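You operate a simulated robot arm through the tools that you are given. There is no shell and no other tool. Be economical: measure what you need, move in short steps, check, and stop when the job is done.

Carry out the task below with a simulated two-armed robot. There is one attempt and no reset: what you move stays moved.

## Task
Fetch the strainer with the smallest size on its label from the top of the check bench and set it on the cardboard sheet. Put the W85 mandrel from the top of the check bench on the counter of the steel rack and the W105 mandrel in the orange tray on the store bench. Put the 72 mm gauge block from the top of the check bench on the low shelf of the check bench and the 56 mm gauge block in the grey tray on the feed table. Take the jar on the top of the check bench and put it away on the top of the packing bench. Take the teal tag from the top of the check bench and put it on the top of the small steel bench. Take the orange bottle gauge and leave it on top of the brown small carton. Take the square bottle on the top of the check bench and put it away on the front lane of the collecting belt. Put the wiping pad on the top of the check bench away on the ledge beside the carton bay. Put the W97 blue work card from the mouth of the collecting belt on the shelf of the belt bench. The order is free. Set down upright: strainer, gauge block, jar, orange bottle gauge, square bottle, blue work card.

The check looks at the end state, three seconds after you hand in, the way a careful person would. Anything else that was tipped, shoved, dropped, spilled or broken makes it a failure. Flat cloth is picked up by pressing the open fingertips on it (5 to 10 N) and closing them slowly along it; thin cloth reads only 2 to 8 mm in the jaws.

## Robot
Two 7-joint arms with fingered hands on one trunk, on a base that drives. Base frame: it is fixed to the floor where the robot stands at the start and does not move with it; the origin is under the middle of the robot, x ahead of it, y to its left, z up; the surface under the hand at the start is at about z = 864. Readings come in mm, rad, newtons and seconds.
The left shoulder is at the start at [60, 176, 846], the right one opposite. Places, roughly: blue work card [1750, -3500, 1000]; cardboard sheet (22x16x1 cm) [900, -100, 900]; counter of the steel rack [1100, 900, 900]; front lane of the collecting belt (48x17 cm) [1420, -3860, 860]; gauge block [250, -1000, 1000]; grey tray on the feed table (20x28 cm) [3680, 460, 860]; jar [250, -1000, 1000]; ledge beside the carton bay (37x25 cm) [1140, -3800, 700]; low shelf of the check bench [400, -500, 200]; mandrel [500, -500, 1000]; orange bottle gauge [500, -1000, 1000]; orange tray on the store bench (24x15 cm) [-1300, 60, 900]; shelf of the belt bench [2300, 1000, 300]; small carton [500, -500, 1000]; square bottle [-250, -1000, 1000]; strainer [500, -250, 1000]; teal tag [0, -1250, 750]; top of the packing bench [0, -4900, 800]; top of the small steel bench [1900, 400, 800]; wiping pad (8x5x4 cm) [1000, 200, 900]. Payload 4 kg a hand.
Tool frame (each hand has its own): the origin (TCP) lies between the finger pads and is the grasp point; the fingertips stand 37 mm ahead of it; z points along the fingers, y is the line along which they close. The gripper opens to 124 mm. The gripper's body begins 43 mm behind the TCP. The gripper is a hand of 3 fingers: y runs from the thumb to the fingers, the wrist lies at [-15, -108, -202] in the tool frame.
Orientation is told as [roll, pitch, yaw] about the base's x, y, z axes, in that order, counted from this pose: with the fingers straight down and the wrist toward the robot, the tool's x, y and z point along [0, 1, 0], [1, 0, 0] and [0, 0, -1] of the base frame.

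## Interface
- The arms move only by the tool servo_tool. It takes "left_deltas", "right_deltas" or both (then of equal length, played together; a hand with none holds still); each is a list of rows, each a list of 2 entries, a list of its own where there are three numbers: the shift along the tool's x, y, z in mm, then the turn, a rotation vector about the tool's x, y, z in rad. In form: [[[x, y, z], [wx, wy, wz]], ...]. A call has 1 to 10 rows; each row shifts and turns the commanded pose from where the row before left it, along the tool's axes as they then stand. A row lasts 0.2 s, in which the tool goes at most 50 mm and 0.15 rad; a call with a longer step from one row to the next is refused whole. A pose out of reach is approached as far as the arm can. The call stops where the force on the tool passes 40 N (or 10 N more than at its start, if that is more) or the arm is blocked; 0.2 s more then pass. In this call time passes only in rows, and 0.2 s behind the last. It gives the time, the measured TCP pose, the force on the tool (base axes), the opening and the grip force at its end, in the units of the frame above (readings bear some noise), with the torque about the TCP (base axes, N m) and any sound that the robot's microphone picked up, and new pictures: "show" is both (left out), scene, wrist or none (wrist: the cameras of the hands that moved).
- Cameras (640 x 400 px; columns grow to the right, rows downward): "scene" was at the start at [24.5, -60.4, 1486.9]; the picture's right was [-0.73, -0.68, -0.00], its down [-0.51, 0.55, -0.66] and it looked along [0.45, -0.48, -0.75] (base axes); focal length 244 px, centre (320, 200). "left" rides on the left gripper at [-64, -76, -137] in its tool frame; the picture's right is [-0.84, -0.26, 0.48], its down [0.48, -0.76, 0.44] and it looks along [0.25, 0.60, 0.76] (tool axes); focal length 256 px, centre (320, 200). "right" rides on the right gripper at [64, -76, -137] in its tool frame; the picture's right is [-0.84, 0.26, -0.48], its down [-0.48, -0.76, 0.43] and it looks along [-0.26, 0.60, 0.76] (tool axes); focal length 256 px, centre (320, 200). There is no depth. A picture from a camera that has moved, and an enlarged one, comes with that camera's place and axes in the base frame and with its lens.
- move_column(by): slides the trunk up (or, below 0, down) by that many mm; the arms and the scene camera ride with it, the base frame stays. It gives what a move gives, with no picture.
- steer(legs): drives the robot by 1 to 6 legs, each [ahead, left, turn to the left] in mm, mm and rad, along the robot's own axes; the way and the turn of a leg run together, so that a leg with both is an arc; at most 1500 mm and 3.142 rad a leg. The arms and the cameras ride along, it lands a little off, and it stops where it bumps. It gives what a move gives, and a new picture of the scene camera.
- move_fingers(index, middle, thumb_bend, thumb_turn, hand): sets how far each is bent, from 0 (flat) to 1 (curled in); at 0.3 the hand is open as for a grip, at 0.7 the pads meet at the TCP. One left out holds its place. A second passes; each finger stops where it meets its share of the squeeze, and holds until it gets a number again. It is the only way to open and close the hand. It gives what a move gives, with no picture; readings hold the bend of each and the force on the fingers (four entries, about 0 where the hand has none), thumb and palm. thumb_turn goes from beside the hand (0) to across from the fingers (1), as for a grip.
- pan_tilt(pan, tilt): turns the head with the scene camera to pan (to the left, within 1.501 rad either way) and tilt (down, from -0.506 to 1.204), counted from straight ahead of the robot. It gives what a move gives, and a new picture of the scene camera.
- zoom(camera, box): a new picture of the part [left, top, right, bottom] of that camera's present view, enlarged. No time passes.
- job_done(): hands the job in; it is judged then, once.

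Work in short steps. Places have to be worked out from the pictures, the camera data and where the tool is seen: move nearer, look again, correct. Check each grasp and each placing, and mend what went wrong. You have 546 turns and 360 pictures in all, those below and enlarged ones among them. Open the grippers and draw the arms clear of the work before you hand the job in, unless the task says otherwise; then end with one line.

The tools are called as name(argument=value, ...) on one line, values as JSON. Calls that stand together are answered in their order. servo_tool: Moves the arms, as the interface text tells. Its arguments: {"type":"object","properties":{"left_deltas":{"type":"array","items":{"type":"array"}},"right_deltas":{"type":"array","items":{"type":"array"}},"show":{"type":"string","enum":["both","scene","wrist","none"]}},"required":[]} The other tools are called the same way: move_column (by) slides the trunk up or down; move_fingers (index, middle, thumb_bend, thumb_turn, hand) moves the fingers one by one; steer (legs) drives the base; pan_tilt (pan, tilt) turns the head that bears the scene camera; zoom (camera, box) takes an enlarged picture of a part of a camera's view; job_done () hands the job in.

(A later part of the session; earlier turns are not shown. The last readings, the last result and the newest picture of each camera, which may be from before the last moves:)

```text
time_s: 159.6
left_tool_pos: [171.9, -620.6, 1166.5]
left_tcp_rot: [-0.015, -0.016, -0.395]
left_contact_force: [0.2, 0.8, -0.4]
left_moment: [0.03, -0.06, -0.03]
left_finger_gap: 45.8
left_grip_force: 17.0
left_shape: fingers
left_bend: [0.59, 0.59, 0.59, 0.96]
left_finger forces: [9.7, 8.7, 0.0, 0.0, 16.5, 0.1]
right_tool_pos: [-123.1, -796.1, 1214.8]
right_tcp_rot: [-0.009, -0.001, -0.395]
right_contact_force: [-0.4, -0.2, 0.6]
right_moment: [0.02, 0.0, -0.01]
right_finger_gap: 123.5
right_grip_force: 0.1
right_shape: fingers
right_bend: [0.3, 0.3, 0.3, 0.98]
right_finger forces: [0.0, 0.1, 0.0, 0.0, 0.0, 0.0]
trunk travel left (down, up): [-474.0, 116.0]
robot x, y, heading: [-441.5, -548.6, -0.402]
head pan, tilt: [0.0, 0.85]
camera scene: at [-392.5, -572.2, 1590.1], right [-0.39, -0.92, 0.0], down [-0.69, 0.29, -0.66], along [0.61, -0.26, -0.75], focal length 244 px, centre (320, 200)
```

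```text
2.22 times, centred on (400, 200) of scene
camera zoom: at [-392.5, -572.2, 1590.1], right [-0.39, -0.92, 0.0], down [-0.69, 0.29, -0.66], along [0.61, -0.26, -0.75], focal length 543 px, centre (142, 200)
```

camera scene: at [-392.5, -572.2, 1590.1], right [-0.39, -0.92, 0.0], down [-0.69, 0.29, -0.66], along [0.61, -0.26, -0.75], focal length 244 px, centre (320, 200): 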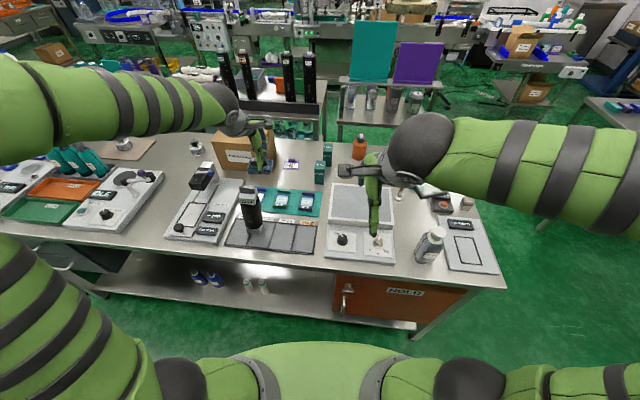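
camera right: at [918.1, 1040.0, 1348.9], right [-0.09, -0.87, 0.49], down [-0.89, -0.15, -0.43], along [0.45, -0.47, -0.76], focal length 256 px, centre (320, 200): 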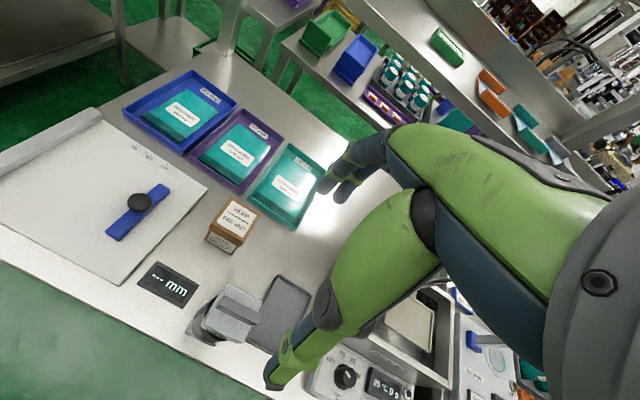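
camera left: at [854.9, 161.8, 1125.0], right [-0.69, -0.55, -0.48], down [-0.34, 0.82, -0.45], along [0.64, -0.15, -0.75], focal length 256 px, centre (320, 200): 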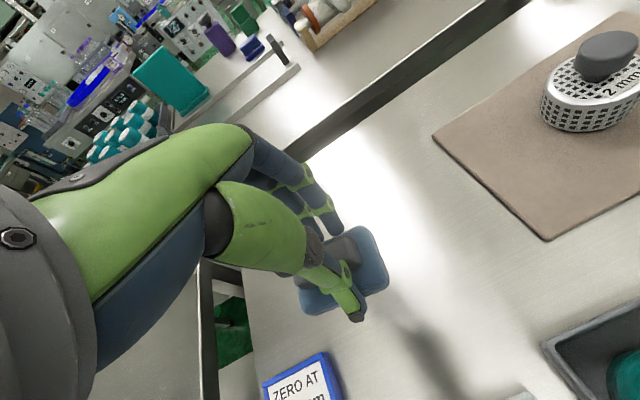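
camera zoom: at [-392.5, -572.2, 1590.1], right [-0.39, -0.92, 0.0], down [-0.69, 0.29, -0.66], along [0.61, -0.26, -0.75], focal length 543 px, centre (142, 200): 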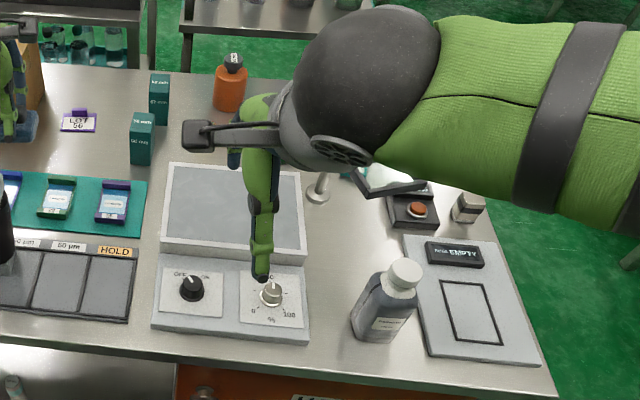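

I redo the arm tuck with shorter steps and look from the cleared view.

servo_tool(left_deltas=[[[0, 0, -45], [0, 0, 0]], [[0, -40, -25], [0, 0, 0]], [[0, -40, 0], [0, 0, 0]], [[0, -40, 0], [0, 0, 0]], [[0, -20, 0], [0, 0, 0]]], right_deltas=[[[-45, 0, 0], [0, 0, 0]], [[-45, 0, 0], [0, 0, 0]], [[-45, 0, 0], [0, 0, 0]], [[-45, 0, 0], [0, 0, 0]], [[-45, 0, 0], [0, 0, 0]]], show="both")

zoom(camera="scene", box=[300, 120, 460, 220])

```text
time_s: 160.8
left_tool_pos: [43.8, -564.7, 1233.3]
left_tcp_rot: [-0.014, -0.015, -0.397]
left_contact_force: [0.2, 0.1, -0.9]
left_moment: [0.02, -0.02, 0.02]
left_finger_gap: 45.6
left_grip_force: 17.2
left_shape: fingers
left_bend: [0.59, 0.59, 0.59, 0.96]
left_finger forces: [9.6, 8.6, 0.0, 0.0, 16.4, 0.0]
right_tool_pos: [-210.2, -1004.1, 1216.7]
right_tcp_rot: [-0.009, -0.003, -0.396]
right_contact_force: [-0.2, 0.1, -0.3]
right_moment: [0.02, -0.02, 0.01]
right_finger_gap: 123.4
right_grip_force: 0.1
right_shape: fingers
right_bend: [0.3, 0.3, 0.3, 0.98]
right_finger forces: [0.0, 0.1, 0.0, 0.0, 0.0, 0.0]
trunk travel left (down, up): [-474.0, 116.0]
robot x, y, heading: [-441.0, -549.8, -0.396]
head pan, tilt: [0.0, 0.85]
camera scene: at [-392.7, -572.0, 1590.1], right [-0.39, -0.92, 0.0], down [-0.69, 0.29, -0.66], along [0.61, -0.26, -0.75], focal length 244 px, centre (320, 200)
camera right: at [-255.2, -915.7, 1351.5], right [-0.09, -0.87, 0.49], down [-0.89, -0.16, -0.43], along [0.45, -0.47, -0.76], focal length 256 px, centre (320, 200)
camera left: at [-52.6, -591.1, 1369.4], right [-0.56, -0.68, -0.47], down [-0.51, 0.73, -0.45], along [0.66, -0.01, -0.76], focal length 256 px, centre (320, 200)
```

scene: 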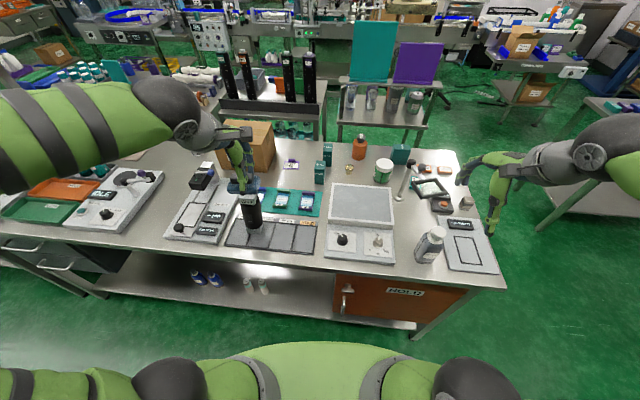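
right: 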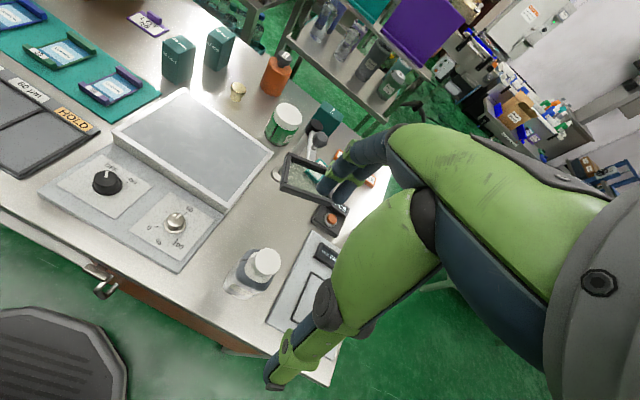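
left: 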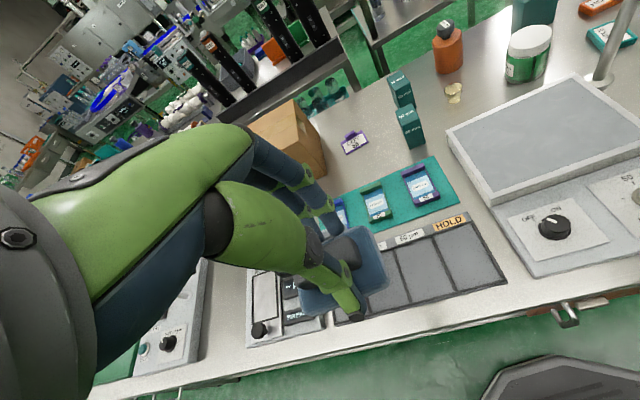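

```text
4.00 times, centred on (380, 170) of scene
camera zoom: at [-392.7, -572.0, 1590.1], right [-0.39, -0.92, 0.0], down [-0.69, 0.29, -0.66], along [0.61, -0.26, -0.75], focal length 978 px, centre (80, 320)
```

zoom: 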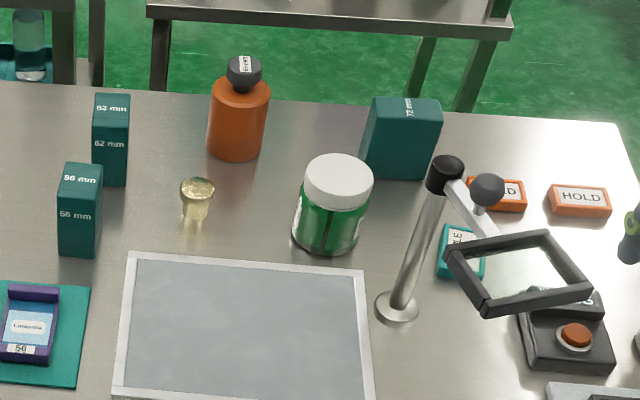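

Now I can read everything: the 56, 62 and 72 mm blocks, the jar, the orange bottle, the magnifier lamp and the teal tag beneath it. The bench normal is nearer -0.52 rad, so I square up there and bring the right hand toward the orange gauge at about (371,-1094).

steer(legs=[[75, 36, -0.124]])

servo_tool(right_deltas=[[[0, 20, -45], [0, 0, 0]], [[0, 45, 0], [0, 0, 0]], [[0, 45, 0], [0, 0, 0]], [[0, 45, 0], [0, 0, 0]], [[10, 45, 0], [0, 0, 0]], [[10, 45, 0], [0, 0, 0]], [[10, 45, 0], [0, 0, 0]], [[10, 45, 0], [0, 0, 0]]], show="both")

```text
time_s: 161.9
left_tool_pos: [124.5, -626.4, 1231.7]
left_tcp_rot: [-0.017, -0.015, -0.521]
left_contact_force: [0.4, 0.3, -1.2]
left_moment: [0.01, 0.01, 0.01]
left_finger_gap: 45.5
left_grip_force: 17.0
left_shape: fingers
left_bend: [0.59, 0.59, 0.59, 0.96]
left_finger forces: [9.7, 8.9, 0.0, 0.0, 16.4, 0.0]
right_tool_pos: [-180.4, -1031.2, 1216.6]
right_tcp_rot: [-0.007, -0.002, -0.517]
right_contact_force: [0.6, -0.6, 0.5]
right_moment: [-0.04, 0.04, -0.03]
right_finger_gap: 123.9
right_grip_force: 0.2
right_shape: fingers
right_bend: [0.3, 0.3, 0.3, 0.98]
right_finger forces: [0.0, 0.0, 0.1, 0.0, 0.0, 0.0]
trunk travel left (down, up): [-474.0, 116.0]
robot x, y, heading: [-356.5, -551.1, -0.517]
head pan, tilt: [0.0, 0.85]
camera scene: at [-309.1, -579.1, 1590.0], right [-0.5, -0.87, 0.0], down [-0.65, 0.37, -0.66], along [0.57, -0.33, -0.75], focal length 244 px, centre (320, 200)
```

scene: 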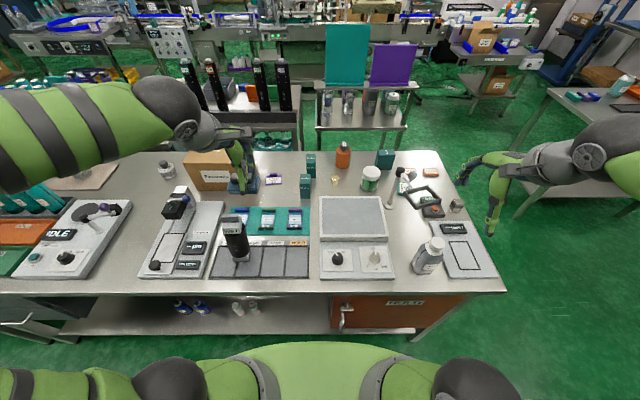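

```text
time_s: 163.7
left_tool_pos: [124.1, -624.9, 1233.2]
left_tcp_rot: [-0.018, -0.016, -0.524]
left_contact_force: [-0.3, 0.7, -1.2]
left_moment: [-0.01, 0.04, 0.0]
left_finger_gap: 45.3
left_grip_force: 17.6
left_shape: fingers
left_bend: [0.59, 0.59, 0.59, 0.96]
left_finger forces: [9.8, 8.7, 0.1, 0.1, 16.3, 0.1]
right_tool_pos: [130.7, -1162.9, 1261.5]
right_tcp_rot: [-0.007, -0.002, -0.518]
right_contact_force: [0.5, 0.6, -0.1]
right_moment: [-0.01, -0.03, 0.01]
right_finger_gap: 123.4
right_grip_force: 0.1
right_shape: fingers
right_bend: [0.3, 0.3, 0.3, 0.98]
right_finger forces: [0.0, 0.1, 0.1, 0.0, 0.1, 0.0]
trunk travel left (down, up): [-474.0, 116.0]
robot x, y, heading: [-353.3, -551.2, -0.522]
head pan, tilt: [0.0, 0.85]
camera scene: at [-309.4, -579.2, 1590.0], right [-0.5, -0.87, 0.0], down [-0.65, 0.37, -0.66], along [0.57, -0.33, -0.75], focal length 244 px, centre (320, 200)
camera right: at [97.4, -1069.2, 1395.7], right [-0.19, -0.85, 0.49], down [-0.9, -0.05, -0.43], along [0.39, -0.52, -0.76], focal length 256 px, centre (320, 200)
```

scene: 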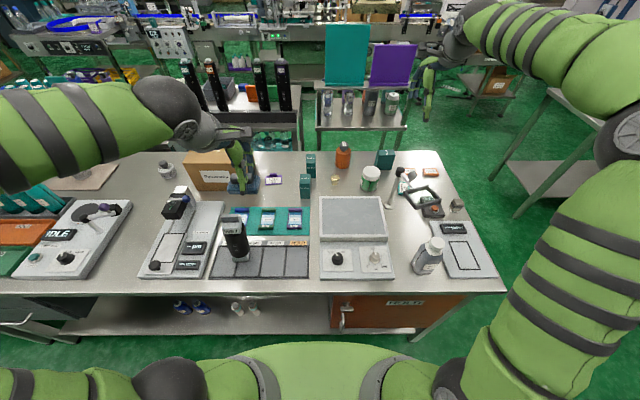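
right: 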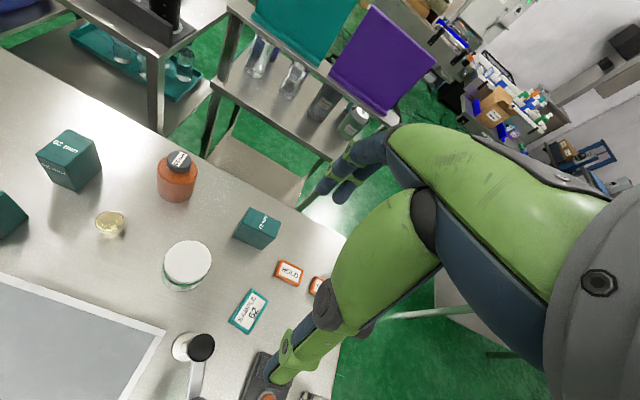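

The orange gauge is at (376,-1090). I move over it and descend partway.

servo_tool(right_deltas=[[[34, 33, 0], [0, 0, 0]], [[34, 33, 0], [0, 0, 0]], [[34, 33, 0], [0, 0, 0]], [[34, 33, 0], [0, 0, 0]], [[34, 33, 0], [0, 0, 0]], [[15, 12, 40], [0, 0, 0]], [[0, 0, 45], [0, 0, 0]], [[0, 0, 45], [0, 0, 0]], [[0, 0, 45], [0, 0, 0]]], show="wrist")

```text
time_s: 165.7
left_tool_pos: [122.4, -625.7, 1234.3]
left_tcp_rot: [-0.017, -0.014, -0.523]
left_contact_force: [-0.2, 0.4, -0.9]
left_moment: [-0.01, -0.03, 0.03]
left_finger_gap: 45.3
left_grip_force: 17.2
left_shape: fingers
left_bend: [0.59, 0.59, 0.59, 0.96]
left_finger forces: [9.6, 8.7, 0.1, 0.1, 16.3, 0.0]
right_tool_pos: [338.8, -1091.3, 1078.3]
right_tcp_rot: [-0.009, -0.004, -0.518]
right_contact_force: [0.1, 0.0, -0.4]
right_moment: [-0.02, 0.0, -0.01]
right_finger_gap: 123.4
right_grip_force: 0.1
right_shape: fingers
right_bend: [0.3, 0.3, 0.3, 0.98]
right_finger forces: [0.1, 0.0, 0.1, 0.0, 0.1, 0.0]
right hand out of reach, approached as far as the arm can: row 5
trunk travel left (down, up): [-474.0, 116.0]
robot x, y, heading: [-357.0, -552.9, -0.519]
head pan, tilt: [0.0, 0.85]
camera right: at [304.1, -997.3, 1213.9], right [-0.19, -0.85, 0.49], down [-0.9, -0.05, -0.43], along [0.39, -0.52, -0.76], focal length 256 px, centre (320, 200)
```

right: 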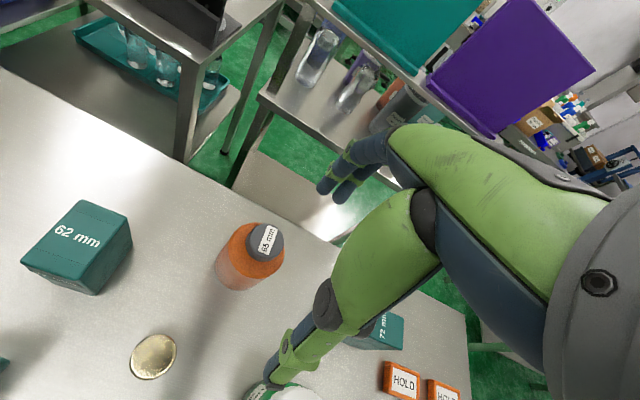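

I correct 33 mm ahead and 21 mm left while descending a bit more.

servo_tool(right_deltas=[[[11, 17, 25], [0, 0, 0]], [[10, 16, 25], [0, 0, 0]]], show="wrist")

```text
time_s: 166.3
left_tool_pos: [124.3, -624.3, 1234.1]
left_tcp_rot: [-0.018, -0.012, -0.521]
left_contact_force: [-0.2, 0.1, -0.6]
left_moment: [0.0, -0.04, 0.04]
left_finger_gap: 45.5
left_grip_force: 17.2
left_shape: fingers
left_bend: [0.59, 0.59, 0.59, 0.96]
left_finger forces: [9.6, 8.7, 0.1, 0.0, 16.2, 0.1]
right_tool_pos: [376.9, -1088.5, 1028.0]
right_tcp_rot: [-0.007, -0.003, -0.52]
right_contact_force: [0.0, -0.5, 0.2]
right_moment: [-0.02, 0.0, 0.03]
right_finger_gap: 123.8
right_grip_force: 0.2
right_shape: fingers
right_bend: [0.3, 0.3, 0.3, 0.98]
right_finger forces: [0.0, 0.0, 0.0, 0.1, 0.1, 0.0]
trunk travel left (down, up): [-474.0, 116.0]
robot x, y, heading: [-353.8, -552.8, -0.524]
head pan, tilt: [0.0, 0.85]
camera right: at [343.3, -995.3, 1162.7], right [-0.19, -0.85, 0.49], down [-0.9, -0.05, -0.43], along [0.39, -0.52, -0.76], focal length 256 px, centre (320, 200)
```

right: 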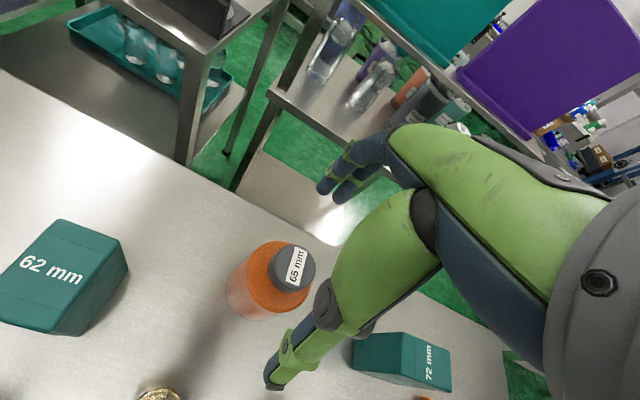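

It's centred on the cap. I descend to z 936 and close.

servo_tool(right_deltas=[[[0, 0, 40], [0, 0, 0]], [[0, 0, 30], [0, 0, 0]], [[0, 0, 22], [0, 0, 0]]], show="wrist")

move_fingers(hand="right", index=0.65, middle=0.65, thumb_bend=0.65)

servo_tool(right_deltas=[[[0, 0, -15], [0, 0, 0]], [[0, 0, -30], [0, 0, 0]], [[0, 0, -40], [0, 0, 0]], [[0, 0, -40], [0, 0, 0]]], show="wrist")

```text
time_s: 167.1
left_tool_pos: [122.7, -626.6, 1232.9]
left_tcp_rot: [-0.018, -0.016, -0.522]
left_contact_force: [-0.8, 0.2, 0.4]
left_moment: [-0.04, -0.01, -0.01]
left_finger_gap: 45.3
left_grip_force: 17.5
left_shape: fingers
left_bend: [0.59, 0.59, 0.59, 0.96]
left_finger forces: [9.6, 8.7, 0.1, 0.0, 16.4, 0.1]
right_tool_pos: [374.8, -1089.4, 935.2]
right_tcp_rot: [-0.009, -0.003, -0.519]
right_contact_force: [-0.7, -0.4, 0.4]
right_moment: [-0.02, 0.01, 0.02]
right_finger_gap: 123.3
right_grip_force: 0.2
right_shape: fingers
right_bend: [0.3, 0.3, 0.3, 0.98]
right_finger forces: [0.0, 0.0, 0.0, 0.0, 0.0, 0.0]
trunk travel left (down, up): [-474.0, 116.0]
robot x, y, heading: [-351.4, -553.4, -0.522]
head pan, tilt: [0.0, 0.85]
camera right: at [341.2, -995.2, 1071.3], right [-0.19, -0.85, 0.49], down [-0.9, -0.05, -0.43], along [0.39, -0.52, -0.76], focal length 256 px, centre (320, 200)
```

right: 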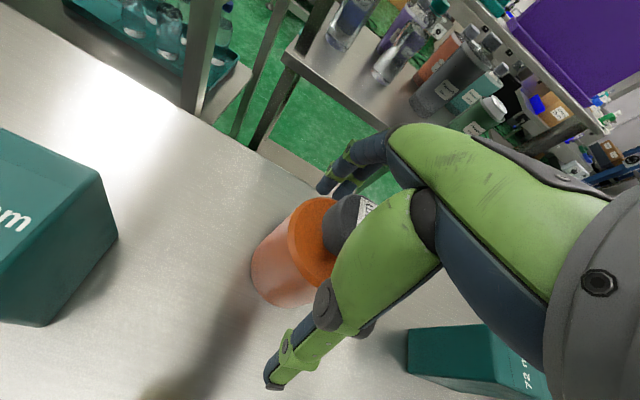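

```text
time_s: 168.1
left_tool_pos: [121.3, -624.9, 1234.1]
left_tcp_rot: [-0.018, -0.018, -0.521]
left_contact_force: [-0.3, -0.3, 0.0]
left_moment: [-0.03, 0.01, 0.03]
left_finger_gap: 45.3
left_grip_force: 17.2
left_shape: fingers
left_bend: [0.59, 0.59, 0.59, 0.96]
left_finger forces: [9.7, 8.6, 0.1, 0.1, 16.3, 0.0]
right_tool_pos: [374.5, -1089.5, 940.0]
right_tcp_rot: [-0.008, -0.007, -0.521]
right_contact_force: [-3.1, -1.6, 15.8]
right_moment: [-0.34, -0.36, -0.13]
right_finger_gap: 70.5
right_grip_force: 27.5
right_shape: fingers
right_bend: [0.48, 0.48, 0.55, 0.97]
right_finger forces: [13.1, 12.0, 0.0, 0.1, 30.2, 0.0]
trunk travel left (down, up): [-474.0, 116.0]
robot x, y, heading: [-348.0, -555.2, -0.52]
head pan, tilt: [0.0, 0.85]
```

```text
time_s: 169.1
left_tool_pos: [123.0, -625.6, 1234.1]
left_tcp_rot: [-0.016, -0.014, -0.522]
left_contact_force: [0.2, 0.9, -0.5]
left_moment: [-0.02, -0.01, 0.0]
left_finger_gap: 45.1
left_grip_force: 17.0
left_shape: fingers
left_bend: [0.59, 0.59, 0.59, 0.96]
left_finger forces: [9.6, 8.7, 0.1, 0.0, 16.3, 0.0]
right_tool_pos: [375.7, -1087.8, 1060.0]
right_tcp_rot: [-0.009, -0.001, -0.518]
right_contact_force: [-0.9, -0.5, -3.4]
right_moment: [-0.02, 0.01, -0.04]
right_finger_gap: 69.2
right_grip_force: 25.3
right_shape: fingers
right_bend: [0.48, 0.48, 0.56, 0.97]
right_finger forces: [14.4, 10.3, 0.0, 0.1, 25.8, 0.0]
trunk travel left (down, up): [-474.0, 116.0]
robot x, y, heading: [-355.4, -556.8, -0.525]
head pan, tilt: [0.0, 0.85]
camera right: at [341.2, -995.1, 1195.4], right [-0.19, -0.85, 0.49], down [-0.9, -0.05, -0.43], along [0.39, -0.52, -0.76], focal length 256 px, centre (320, 200)
```

right: 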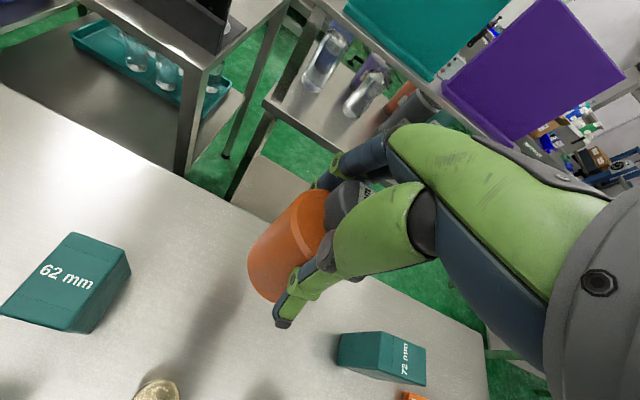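

The orange gauge is held. I raise it well above everything and drive left so the right hand comes to the carton.

servo_tool(right_deltas=[[[0, -20, -45], [0, 0, 0]], [[0, -20, -45], [0, 0, 0]], [[0, -20, -45], [0, 0, 0]], [[0, -20, -35], [0, 0, 0]]], show="none")

steer(legs=[[0, 480, 0]])

zoom(camera="right", box=[0, 0, 640, 400])

```text
time_s: 170.1
left_tool_pos: [122.6, -624.8, 1233.8]
left_tcp_rot: [-0.018, -0.015, -0.521]
left_contact_force: [0.1, 0.5, -1.1]
left_moment: [-0.02, -0.02, -0.03]
left_finger_gap: 45.4
left_grip_force: 18.4
left_shape: fingers
left_bend: [0.59, 0.59, 0.59, 0.96]
left_finger forces: [9.7, 8.7, 0.0, 0.1, 16.2, 0.0]
right_tool_pos: [305.1, -1045.7, 1231.6]
right_tcp_rot: [-0.008, -0.002, -0.518]
right_contact_force: [0.2, -0.2, -1.6]
right_moment: [0.0, 0.02, 0.01]
right_finger_gap: 69.0
right_grip_force: 25.2
right_shape: fingers
right_bend: [0.48, 0.48, 0.56, 0.97]
right_finger forces: [14.1, 10.5, 0.0, 0.0, 25.5, 0.0]
trunk travel left (down, up): [-474.0, 116.0]
robot x, y, heading: [-352.3, -550.8, -0.521]
head pan, tilt: [0.0, 0.85]
```

```text
time_s: 172.9
left_tool_pos: [359.2, -203.6, 1233.1]
left_tcp_rot: [-0.019, -0.014, -0.508]
left_contact_force: [0.2, 0.4, -1.4]
left_moment: [0.04, 0.02, 0.04]
left_finger_gap: 45.5
left_grip_force: 17.3
left_shape: fingers
left_bend: [0.59, 0.59, 0.59, 0.96]
left_finger forces: [9.6, 8.6, 0.0, 0.0, 16.1, 0.0]
right_tool_pos: [548.5, -621.7, 1231.7]
right_tcp_rot: [-0.008, -0.001, -0.504]
right_contact_force: [0.7, -0.4, -2.0]
right_moment: [-0.04, 0.02, -0.02]
right_finger_gap: 69.3
right_grip_force: 25.0
right_shape: fingers
right_bend: [0.48, 0.48, 0.56, 0.97]
right_finger forces: [14.1, 10.4, 0.1, 0.0, 25.3, 0.1]
trunk travel left (down, up): [-474.0, 116.0]
robot x, y, heading: [-118.6, -139.1, -0.512]
head pan, tilt: [0.0, 0.85]
camera scene: at [-75.6, -162.8, 1590.1], right [-0.49, -0.87, 0.0], down [-0.66, 0.36, -0.66], along [0.58, -0.32, -0.75], focal length 244 px, centre (320, 200)
```

scene: 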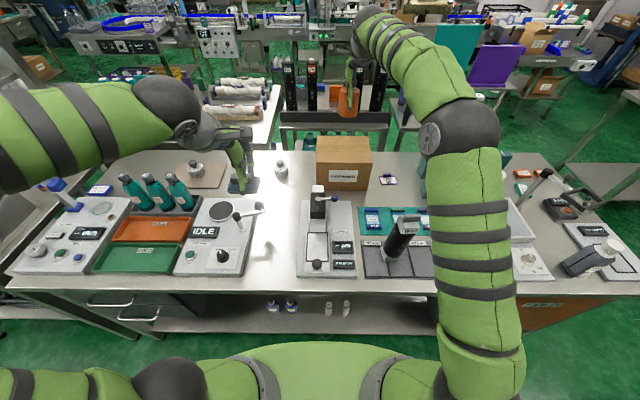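

```text
1.00 times, centred on (320, 200) of right (not enlarged: the box is as wide or as high as the picture)
camera zoom: at [513.4, -528.7, 1366.5], right [-0.18, -0.85, 0.49], down [-0.9, -0.06, -0.43], along [0.4, -0.52, -0.76], focal length 256 px, centre (320, 200)
```

zoom: 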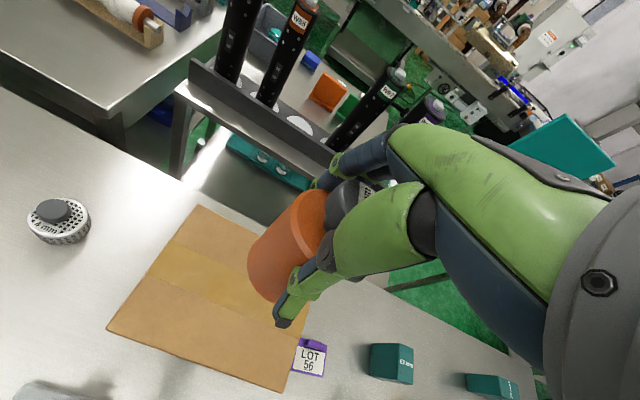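

The carton top spans about (540,-488) to (437,-664) at z≈1010, with its centre at (557,-617), almost exactly under the gauge. I lower it.

servo_tool(right_deltas=[[[3, 5, 40], [0, 0, 0]], [[0, 0, 40], [0, 0, 0]], [[0, 0, 30], [0, 0, 0]]], show="both")

```text
time_s: 173.7
left_tool_pos: [358.5, -205.2, 1232.8]
left_tcp_rot: [-0.017, -0.014, -0.508]
left_contact_force: [0.1, 0.5, -1.1]
left_moment: [0.02, 0.0, 0.0]
left_finger_gap: 45.4
left_grip_force: 17.2
left_shape: fingers
left_bend: [0.59, 0.59, 0.59, 0.96]
left_finger forces: [9.6, 8.7, 0.0, 0.0, 16.2, 0.0]
right_tool_pos: [554.2, -622.7, 1119.0]
right_tcp_rot: [-0.008, 0.0, -0.507]
right_contact_force: [0.6, -0.6, -2.0]
right_moment: [0.0, 0.03, 0.0]
right_finger_gap: 69.0
right_grip_force: 25.3
right_shape: fingers
right_bend: [0.48, 0.48, 0.56, 0.97]
right_finger forces: [14.1, 10.4, 0.1, 0.0, 25.3, 0.0]
trunk travel left (down, up): [-474.0, 116.0]
robot x, y, heading: [-118.5, -138.0, -0.509]
head pan, tilt: [0.0, 0.85]
camera scene: at [-75.6, -163.7, 1590.1], right [-0.49, -0.87, 0.0], down [-0.66, 0.36, -0.66], along [0.58, -0.32, -0.75], focal length 244 px, centre (320, 200)
camera right: at [519.1, -529.3, 1253.8], right [-0.18, -0.85, 0.49], down [-0.9, -0.06, -0.43], along [0.4, -0.52, -0.76], focal length 256 px, centre (320, 200)
```

scene: 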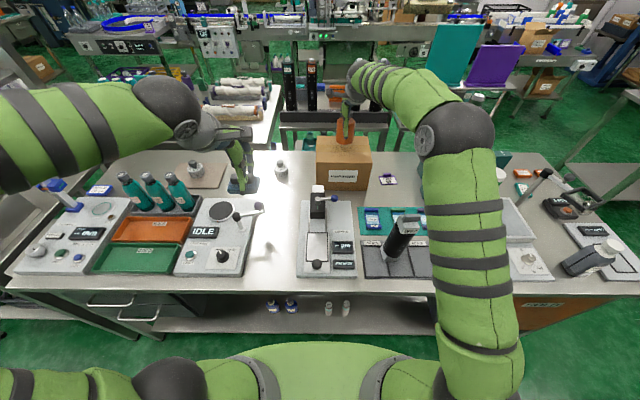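
right: 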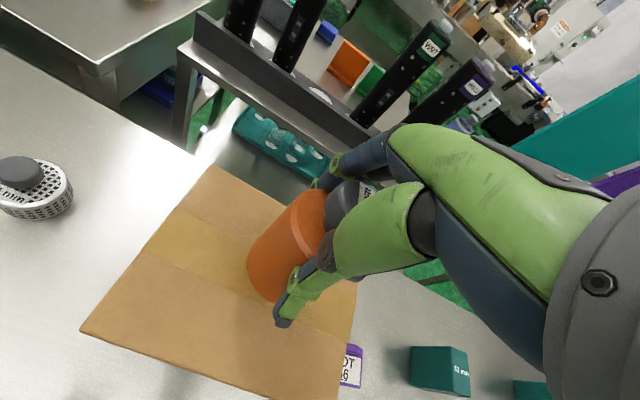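

It's over the carton's middle. I lower in small steps until touch.

servo_tool(right_deltas=[[[0, 0, 12], [0, 0, 0]], [[0, 0, 8], [0, 0, 0]], [[0, 0, 5], [0, 0, 0]], [[0, 0, 3], [0, 0, 0]]], show="none")

```text
time_s: 174.7
left_tool_pos: [358.3, -203.3, 1233.2]
left_tcp_rot: [-0.018, -0.014, -0.508]
left_contact_force: [-0.8, -0.6, -0.1]
left_moment: [0.0, 0.02, -0.01]
left_finger_gap: 45.5
left_grip_force: 17.6
left_shape: fingers
left_bend: [0.59, 0.59, 0.59, 0.96]
left_finger forces: [9.6, 8.7, 0.0, 0.0, 16.2, 0.0]
right_tool_pos: [553.3, -622.7, 1093.9]
right_tcp_rot: [-0.009, -0.002, -0.503]
right_contact_force: [0.6, 0.9, -1.8]
right_moment: [-0.04, 0.01, -0.01]
right_finger_gap: 69.4
right_grip_force: 25.0
right_shape: fingers
right_bend: [0.48, 0.48, 0.56, 0.97]
right_finger forces: [14.0, 10.6, 0.0, 0.0, 25.4, 0.0]
trunk travel left (down, up): [-474.0, 116.0]
robot x, y, heading: [-120.4, -138.0, -0.507]
head pan, tilt: [0.0, 0.85]
```

servo_tool(right_deltas=[[[0, 0, 4], [0, 0, 0]], [[0, 0, 4], [0, 0, 0]], [[0, 0, 3], [0, 0, 0]]], show="none")

```text
time_s: 175.5
left_tool_pos: [356.0, -201.7, 1234.5]
left_tcp_rot: [-0.018, -0.017, -0.508]
left_contact_force: [-0.7, 0.1, -0.5]
left_moment: [0.03, 0.03, 0.01]
left_finger_gap: 45.4
left_grip_force: 17.7
left_shape: fingers
left_bend: [0.59, 0.59, 0.59, 0.96]
left_finger forces: [9.7, 8.7, 0.1, 0.0, 16.1, 0.0]
right_tool_pos: [553.2, -622.2, 1090.8]
right_tcp_rot: [-0.005, -0.014, -0.503]
right_contact_force: [-6.0, 3.7, 27.9]
right_moment: [-0.25, -0.64, 0.04]
right_finger_gap: 69.3
right_grip_force: 28.7
right_shape: fingers
right_bend: [0.48, 0.48, 0.56, 0.96]
right_finger forces: [12.8, 11.0, 0.1, 0.0, 33.9, 0.1]
trunk travel left (down, up): [-474.0, 116.0]
robot x, y, heading: [-117.1, -137.3, -0.506]
head pan, tilt: [0.0, 0.85]
```

It touched with some excess press. I ease up 4 mm and then release.

servo_tool(right_deltas=[[[0, 0, -4], [0, 0, 0]]], show="none")

move_fingers(hand="right", index=0.4, middle=0.4, thumb_bend=0.45)

move_fingers(hand="right", index=0.3, middle=0.3, thumb_bend=0.3)

servo_tool(right_deltas=[[[0, 0, -30], [0, 0, 0]], [[0, 0, -45], [0, 0, 0]], [[0, 0, -45], [0, 0, 0]], [[0, -20, -40], [0, 0, 0]]], show="both")

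```text
time_s: 175.9
left_tool_pos: [356.1, -201.6, 1234.0]
left_tcp_rot: [-0.018, -0.018, -0.506]
left_contact_force: [0.5, 0.5, -1.2]
left_moment: [0.0, 0.01, -0.03]
left_finger_gap: 45.0
left_grip_force: 16.9
left_shape: fingers
left_bend: [0.59, 0.59, 0.59, 0.96]
left_finger forces: [9.7, 8.7, 0.0, 0.1, 16.3, 0.0]
right_tool_pos: [553.8, -621.4, 1089.3]
right_tcp_rot: [-0.007, -0.009, -0.505]
right_contact_force: [-1.6, 3.2, 25.0]
right_moment: [-0.27, -0.74, 0.07]
right_finger_gap: 69.6
right_grip_force: 27.6
right_shape: fingers
right_bend: [0.47, 0.48, 0.56, 0.96]
right_finger forces: [13.2, 11.0, 0.0, 0.0, 31.0, 0.1]
trunk travel left (down, up): [-474.0, 116.0]
robot x, y, heading: [-114.9, -138.6, -0.507]
head pan, tilt: [0.0, 0.85]
```

```text
time_s: 176.9
left_tool_pos: [357.8, -205.0, 1233.9]
left_tcp_rot: [-0.017, -0.015, -0.507]
left_contact_force: [-0.2, 0.3, 0.0]
left_moment: [-0.03, 0.0, -0.01]
left_finger_gap: 45.1
left_grip_force: 17.8
left_shape: fingers
left_bend: [0.59, 0.59, 0.59, 0.96]
left_finger forces: [9.6, 8.7, 0.1, 0.0, 16.2, 0.0]
right_tool_pos: [554.6, -623.8, 1087.1]
right_tcp_rot: [-0.009, -0.002, -0.503]
right_contact_force: [-1.1, -0.2, 0.7]
right_moment: [0.02, 0.0, 0.01]
right_finger_gap: 85.7
right_grip_force: 0.0
right_shape: fingers
right_bend: [0.4, 0.4, 0.45, 0.97]
right_finger forces: [0.1, 0.0, 0.1, 0.0, 0.0, 0.0]
trunk travel left (down, up): [-474.0, 116.0]
robot x, y, heading: [-119.3, -138.6, -0.509]
head pan, tilt: [0.0, 0.85]
```

```text
time_s: 177.9
left_tool_pos: [358.6, -204.3, 1232.9]
left_tcp_rot: [-0.018, -0.015, -0.509]
left_contact_force: [0.2, -0.1, -0.8]
left_moment: [0.03, 0.01, 0.01]
left_finger_gap: 45.3
left_grip_force: 16.9
left_shape: fingers
left_bend: [0.59, 0.59, 0.59, 0.96]
left_finger forces: [9.5, 8.8, 0.1, 0.0, 16.2, 0.0]
right_tool_pos: [554.2, -623.6, 1085.2]
right_tcp_rot: [-0.007, -0.003, -0.504]
right_contact_force: [0.1, -0.6, 0.1]
right_moment: [0.0, 0.01, -0.02]
right_finger_gap: 123.0
right_grip_force: 0.0
right_shape: fingers
right_bend: [0.3, 0.3, 0.3, 0.97]
right_finger forces: [0.0, 0.0, 0.0, 0.0, 0.0, 0.0]
trunk travel left (down, up): [-474.0, 116.0]
robot x, y, heading: [-119.7, -137.3, -0.506]
head pan, tilt: [0.0, 0.85]
```

```text
time_s: 178.9
left_tool_pos: [357.6, -204.0, 1234.6]
left_tcp_rot: [-0.018, -0.014, -0.508]
left_contact_force: [0.5, -0.4, -0.9]
left_moment: [0.01, -0.01, 0.02]
left_finger_gap: 45.3
left_grip_force: 17.0
left_shape: fingers
left_bend: [0.59, 0.59, 0.59, 0.96]
left_finger forces: [9.6, 8.7, 0.1, 0.0, 16.2, 0.0]
right_tool_pos: [538.7, -610.3, 1249.0]
right_tcp_rot: [-0.01, -0.003, -0.506]
right_contact_force: [0.0, -0.3, 0.5]
right_moment: [0.01, -0.02, 0.01]
right_finger_gap: 123.3
right_grip_force: 0.1
right_shape: fingers
right_bend: [0.3, 0.3, 0.3, 0.97]
right_finger forces: [0.1, 0.0, 0.0, 0.0, 0.0, 0.0]
trunk travel left (down, up): [-474.0, 116.0]
robot x, y, heading: [-119.1, -141.0, -0.506]
head pan, tilt: [0.0, 0.85]
camera scene: at [-77.3, -162.7, 1590.1], right [-0.49, -0.87, 0.0], down [-0.66, 0.36, -0.66], along [0.58, -0.32, -0.75], focal length 244 px, centre (320, 200)
camera right: at [502.5, -517.8, 1383.7], right [-0.18, -0.85, 0.49], down [-0.9, -0.06, -0.43], along [0.4, -0.52, -0.76], focal length 256 px, centre (320, 200)
```

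scene: 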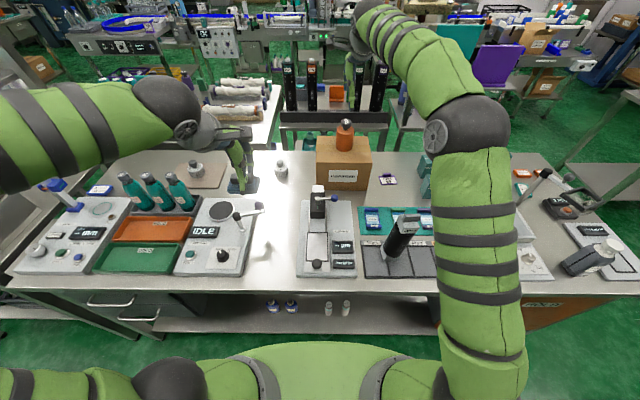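
right: 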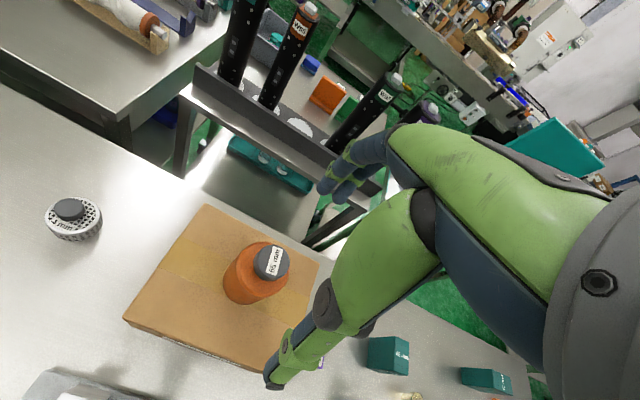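

The orange gauge stands on the carton. Next is the 72 mm block. I drive right along the bench, hands high.

steer(legs=[[0, -660, -0.01]])

zoom(camera="right", box=[0, 0, 640, 400])

```text
time_s: 182.6
left_tool_pos: [28.5, -793.6, 1232.2]
left_tcp_rot: [-0.015, -0.014, -0.516]
left_contact_force: [0.3, -0.9, -0.8]
left_moment: [-0.01, -0.02, -0.01]
left_finger_gap: 45.1
left_grip_force: 17.3
left_shape: fingers
left_bend: [0.59, 0.59, 0.59, 0.96]
left_finger forces: [9.6, 8.7, 0.0, 0.0, 16.3, 0.0]
right_tool_pos: [207.4, -1202.9, 1248.0]
right_tcp_rot: [-0.008, 0.0, -0.512]
right_contact_force: [0.1, -0.4, 0.0]
right_moment: [0.03, -0.03, 0.02]
right_finger_gap: 123.5
right_grip_force: 0.0
right_shape: fingers
right_bend: [0.3, 0.3, 0.3, 0.97]
right_finger forces: [0.0, 0.0, 0.0, 0.0, 0.1, 0.0]
trunk travel left (down, up): [-474.0, 116.0]
robot x, y, heading: [-444.6, -721.7, -0.511]
head pan, tilt: [0.0, 0.85]
camera scene: at [-404.8, -750.4, 1590.1], right [-0.49, -0.87, 0.0], down [-0.65, 0.37, -0.66], along [0.57, -0.32, -0.75], focal length 244 px, centre (320, 200)
```

scene: 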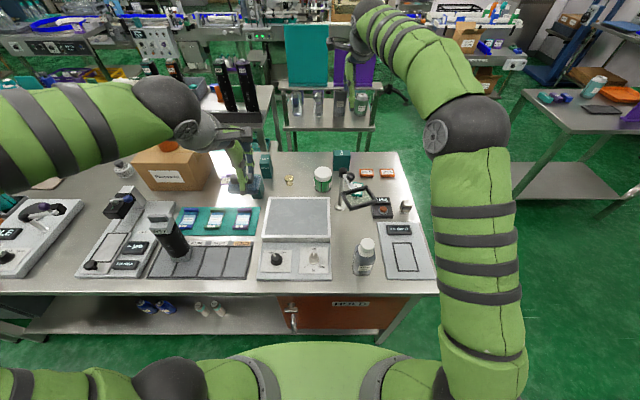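

```text
1.00 times, centred on (320, 200) of right (not enlarged: the box is as wide or as high as the picture)
camera zoom: at [172.5, -1109.7, 1382.6], right [-0.19, -0.85, 0.49], down [-0.9, -0.05, -0.43], along [0.39, -0.52, -0.76], focal length 256 px, centre (320, 200)
```

zoom: 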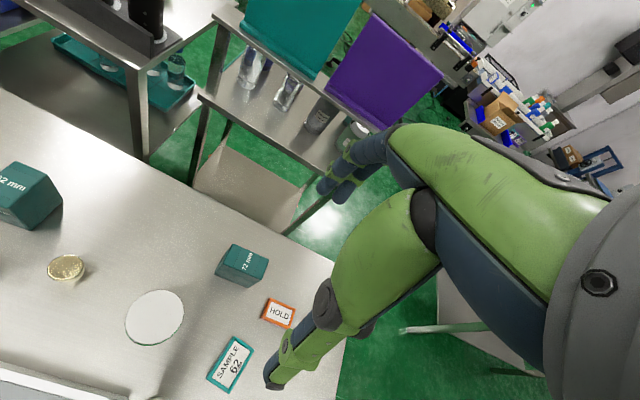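

I enlarge the 72 mm block to measure it.

zoom(camera="right", box=[170, 210, 330, 310])

```text
4.00 times, centred on (250, 260) of right
camera zoom: at [172.5, -1109.7, 1382.6], right [-0.19, -0.85, 0.49], down [-0.9, -0.05, -0.43], along [0.39, -0.52, -0.76], focal length 1024 px, centre (600, -40)
```

zoom: 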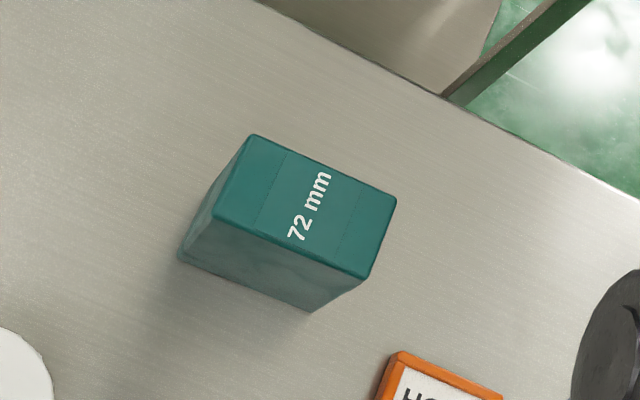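

The block is about 70 by 37 mm and 80 mm tall, centred at (272,-1235) and square to the bench. I move over it and descend.

servo_tool(right_deltas=[[[4, 36, 30], [0, 0, 0]], [[0, 36, 30], [0, 0, 0]], [[0, 0, 45], [0, 0, 0]], [[0, 0, 45], [0, 0, 0]], [[0, 0, 45], [0, 0, 0]], [[0, 0, 35], [0, 0, 0]]], show="wrist")

```text
time_s: 184.0
left_tool_pos: [29.8, -794.4, 1232.6]
left_tcp_rot: [-0.017, -0.014, -0.514]
left_contact_force: [-0.9, 1.1, -1.2]
left_moment: [0.01, 0.02, -0.02]
left_finger_gap: 45.4
left_grip_force: 17.0
left_shape: fingers
left_bend: [0.59, 0.59, 0.59, 0.96]
left_finger forces: [9.6, 8.7, 0.1, 0.0, 16.3, 0.0]
right_tool_pos: [272.3, -1238.1, 1015.9]
right_tcp_rot: [-0.01, -0.001, -0.515]
right_contact_force: [0.1, 0.1, -0.3]
right_moment: [0.03, -0.04, -0.02]
right_finger_gap: 123.4
right_grip_force: 0.1
right_shape: fingers
right_bend: [0.3, 0.3, 0.3, 0.97]
right_finger forces: [0.1, 0.0, 0.0, 0.0, 0.1, 0.1]
trunk travel left (down, up): [-474.0, 116.0]
robot x, y, heading: [-447.0, -722.3, -0.513]
head pan, tilt: [0.0, 0.85]
camera right: at [237.2, -1144.0, 1152.1], right [-0.19, -0.85, 0.49], down [-0.9, -0.05, -0.43], along [0.39, -0.52, -0.76], focal length 256 px, centre (320, 200)
```

right: 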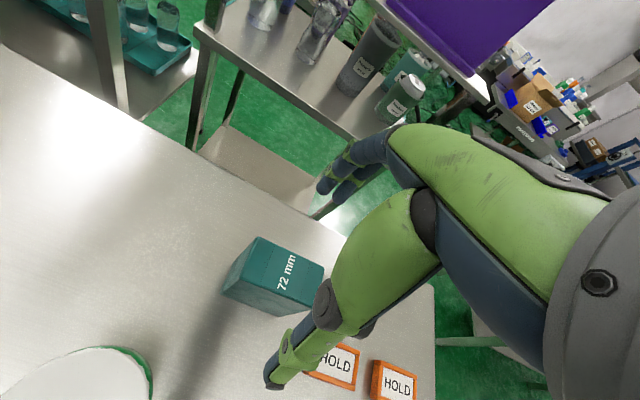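

It's centred. I descend and grip.

servo_tool(right_deltas=[[[0, -1, 40], [0, 0, 0]], [[0, 0, 35], [0, 0, 0]], [[0, 0, 25], [0, 0, 0]]], show="wrist")

move_fingers(hand="right", index=0.75, middle=0.75, thumb_bend=0.75)

servo_tool(right_deltas=[[[0, 0, -15], [0, 0, 0]], [[0, 0, -30], [0, 0, 0]], [[0, 0, -40], [0, 0, 0]], [[0, 0, -40], [0, 0, 0]]], show="wrist")

```text
time_s: 184.8
left_tool_pos: [29.3, -791.9, 1233.3]
left_tcp_rot: [-0.019, -0.013, -0.515]
left_contact_force: [0.0, 0.4, -0.6]
left_moment: [0.0, 0.02, -0.02]
left_finger_gap: 45.2
left_grip_force: 17.5
left_shape: fingers
left_bend: [0.59, 0.59, 0.59, 0.96]
left_finger forces: [9.6, 8.7, 0.0, 0.0, 16.2, 0.1]
right_tool_pos: [271.1, -1236.4, 919.2]
right_tcp_rot: [-0.008, -0.003, -0.513]
right_contact_force: [0.5, 0.1, -1.0]
right_moment: [-0.03, -0.01, -0.02]
right_finger_gap: 123.1
right_grip_force: 0.0
right_shape: fingers
right_bend: [0.3, 0.3, 0.3, 0.97]
right_finger forces: [0.0, 0.0, 0.1, 0.1, 0.0, 0.0]
trunk travel left (down, up): [-474.0, 116.0]
robot x, y, heading: [-446.8, -723.9, -0.51]
head pan, tilt: [0.0, 0.85]
camera right: at [236.0, -1142.8, 1052.7], right [-0.19, -0.85, 0.49], down [-0.9, -0.05, -0.43], along [0.39, -0.52, -0.76], focal length 256 px, centre (320, 200)
```

right: 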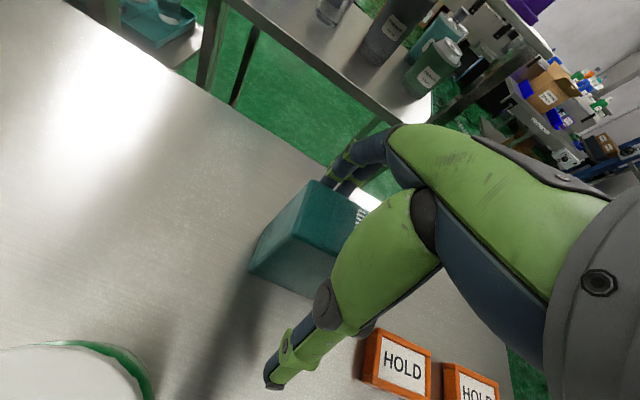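

```text
time_s: 185.8
left_tool_pos: [28.9, -793.4, 1234.1]
left_tcp_rot: [-0.018, -0.017, -0.513]
left_contact_force: [0.6, -0.2, -1.1]
left_moment: [0.01, 0.04, 0.02]
left_finger_gap: 45.4
left_grip_force: 17.6
left_shape: fingers
left_bend: [0.59, 0.59, 0.59, 0.96]
left_finger forces: [9.7, 8.7, 0.0, 0.0, 16.2, 0.0]
right_tool_pos: [269.9, -1235.4, 921.1]
right_tcp_rot: [-0.008, -0.004, -0.509]
right_contact_force: [-0.5, -2.0, 9.4]
right_moment: [-0.13, -0.2, 0.08]
right_finger_gap: 42.2
right_grip_force: 25.5
right_shape: fingers
right_bend: [0.56, 0.58, 0.61, 0.97]
right_finger forces: [14.0, 11.4, 0.0, 0.0, 26.1, 0.0]
trunk travel left (down, up): [-474.0, 116.0]
robot x, y, heading: [-446.6, -725.2, -0.512]
head pan, tilt: [0.0, 0.85]
```

```text
time_s: 186.8
left_tool_pos: [29.0, -792.6, 1234.1]
left_tcp_rot: [-0.017, -0.014, -0.514]
left_contact_force: [-0.2, -0.1, 0.2]
left_moment: [0.03, 0.0, 0.02]
left_finger_gap: 45.3
left_grip_force: 17.6
left_shape: fingers
left_bend: [0.59, 0.59, 0.59, 0.96]
left_finger forces: [9.6, 8.7, 0.0, 0.1, 16.1, 0.2]
right_tool_pos: [269.9, -1235.1, 1043.1]
right_tcp_rot: [-0.009, -0.001, -0.51]
right_contact_force: [1.1, 0.3, -3.1]
right_moment: [-0.01, 0.02, -0.02]
right_finger_gap: 42.0
right_grip_force: 24.5
right_shape: fingers
right_bend: [0.56, 0.58, 0.61, 0.96]
right_finger forces: [14.5, 10.0, 0.1, 0.1, 24.5, 0.0]
trunk travel left (down, up): [-474.0, 116.0]
robot x, y, heading: [-449.8, -724.6, -0.512]
head pan, tilt: [0.0, 0.85]
camera right: at [235.5, -1142.5, 1178.4], right [-0.18, -0.85, 0.49], down [-0.9, -0.05, -0.43], along [0.39, -0.52, -0.76], focal length 256 px, centre (320, 200)
```

right: 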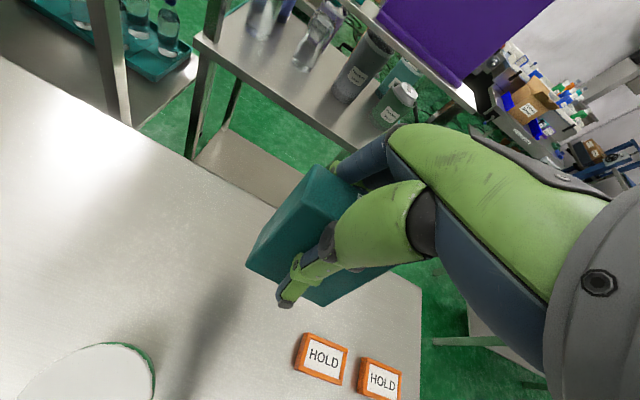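

The block is held. I raise and retract it, then back away and drive to a free stretch in front of the low shelf.

servo_tool(right_deltas=[[[0, 0, -45], [0, 0, 0]], [[0, -20, -45], [0, 0, 0]], [[0, -30, -35], [0, 0, 0]], [[0, -48, 0], [0, 0, 0]], [[0, -48, 0], [0, 0, 0]], [[0, -48, 0], [0, 0, 0]], [[0, -48, 0], [0, 0, 0]], [[0, -48, 0], [0, 0, 0]], [[0, -48, 0], [0, 0, 0]]], left_deltas=[[[0, 0, 0], [0, 0, 0]], [[10, -20, 0], [0, 0, 0]], [[10, -20, 0], [0, 0, 0]], [[10, -20, 0], [0, 0, 0]], [[10, -20, 0], [0, 0, 0]], [[10, -20, 0], [0, 0, 0]], [[10, 0, 0], [0, 0, 0]], [[0, 0, 0], [0, 0, 0]], [[0, 0, 0], [0, 0, 0]]], show="none")

steer(legs=[[-240, 0, 0], [0, 440, 0]])

```text
time_s: 188.8
left_tool_pos: [-28.2, -690.9, 1230.0]
left_tcp_rot: [-0.016, -0.015, -0.515]
left_contact_force: [0.3, 0.0, 0.1]
left_moment: [-0.01, 0.03, 0.02]
left_finger_gap: 45.2
left_grip_force: 17.5
left_shape: fingers
left_bend: [0.59, 0.59, 0.59, 0.96]
left_finger forces: [9.6, 8.6, 0.1, 0.0, 16.2, 0.1]
right_tool_pos: [-25.9, -1068.6, 1166.1]
right_tcp_rot: [-0.009, -0.005, -0.514]
right_contact_force: [-0.6, -0.2, -2.6]
right_moment: [-0.02, 0.05, -0.04]
right_finger_gap: 41.9
right_grip_force: 24.6
right_shape: fingers
right_bend: [0.56, 0.58, 0.61, 0.96]
right_finger forces: [14.7, 9.7, 0.1, 0.1, 24.1, 0.1]
trunk travel left (down, up): [-474.0, 116.0]
robot x, y, heading: [-446.7, -722.7, -0.513]
head pan, tilt: [0.0, 0.85]
```

```text
time_s: 192.9
left_tool_pos: [-21.6, -189.6, 1230.3]
left_tcp_rot: [-0.018, -0.013, -0.522]
left_contact_force: [1.0, -0.6, -0.3]
left_moment: [-0.03, 0.0, -0.04]
left_finger_gap: 45.6
left_grip_force: 17.1
left_shape: fingers
left_bend: [0.59, 0.59, 0.59, 0.96]
left_finger forces: [9.6, 8.6, 0.1, 0.1, 16.2, 0.0]
right_tool_pos: [-23.3, -568.1, 1164.7]
right_tcp_rot: [-0.009, -0.001, -0.52]
right_contact_force: [-0.6, 0.2, -2.7]
right_moment: [0.01, 0.01, 0.03]
right_finger_gap: 41.7
right_grip_force: 23.9
right_shape: fingers
right_bend: [0.56, 0.58, 0.61, 0.96]
right_finger forces: [14.6, 9.8, 0.0, 0.0, 24.1, 0.1]
trunk travel left (down, up): [-474.0, 116.0]
robot x, y, heading: [-442.8, -218.9, -0.522]
head pan, tilt: [0.0, 0.85]
camera scene: at [-399.4, -244.6, 1590.1], right [-0.5, -0.87, 0.0], down [-0.65, 0.37, -0.66], along [0.57, -0.33, -0.75], focal length 244 px, centre (320, 200)
```

scene: 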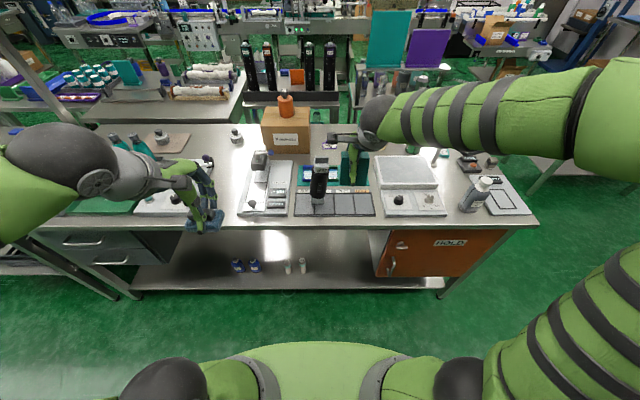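

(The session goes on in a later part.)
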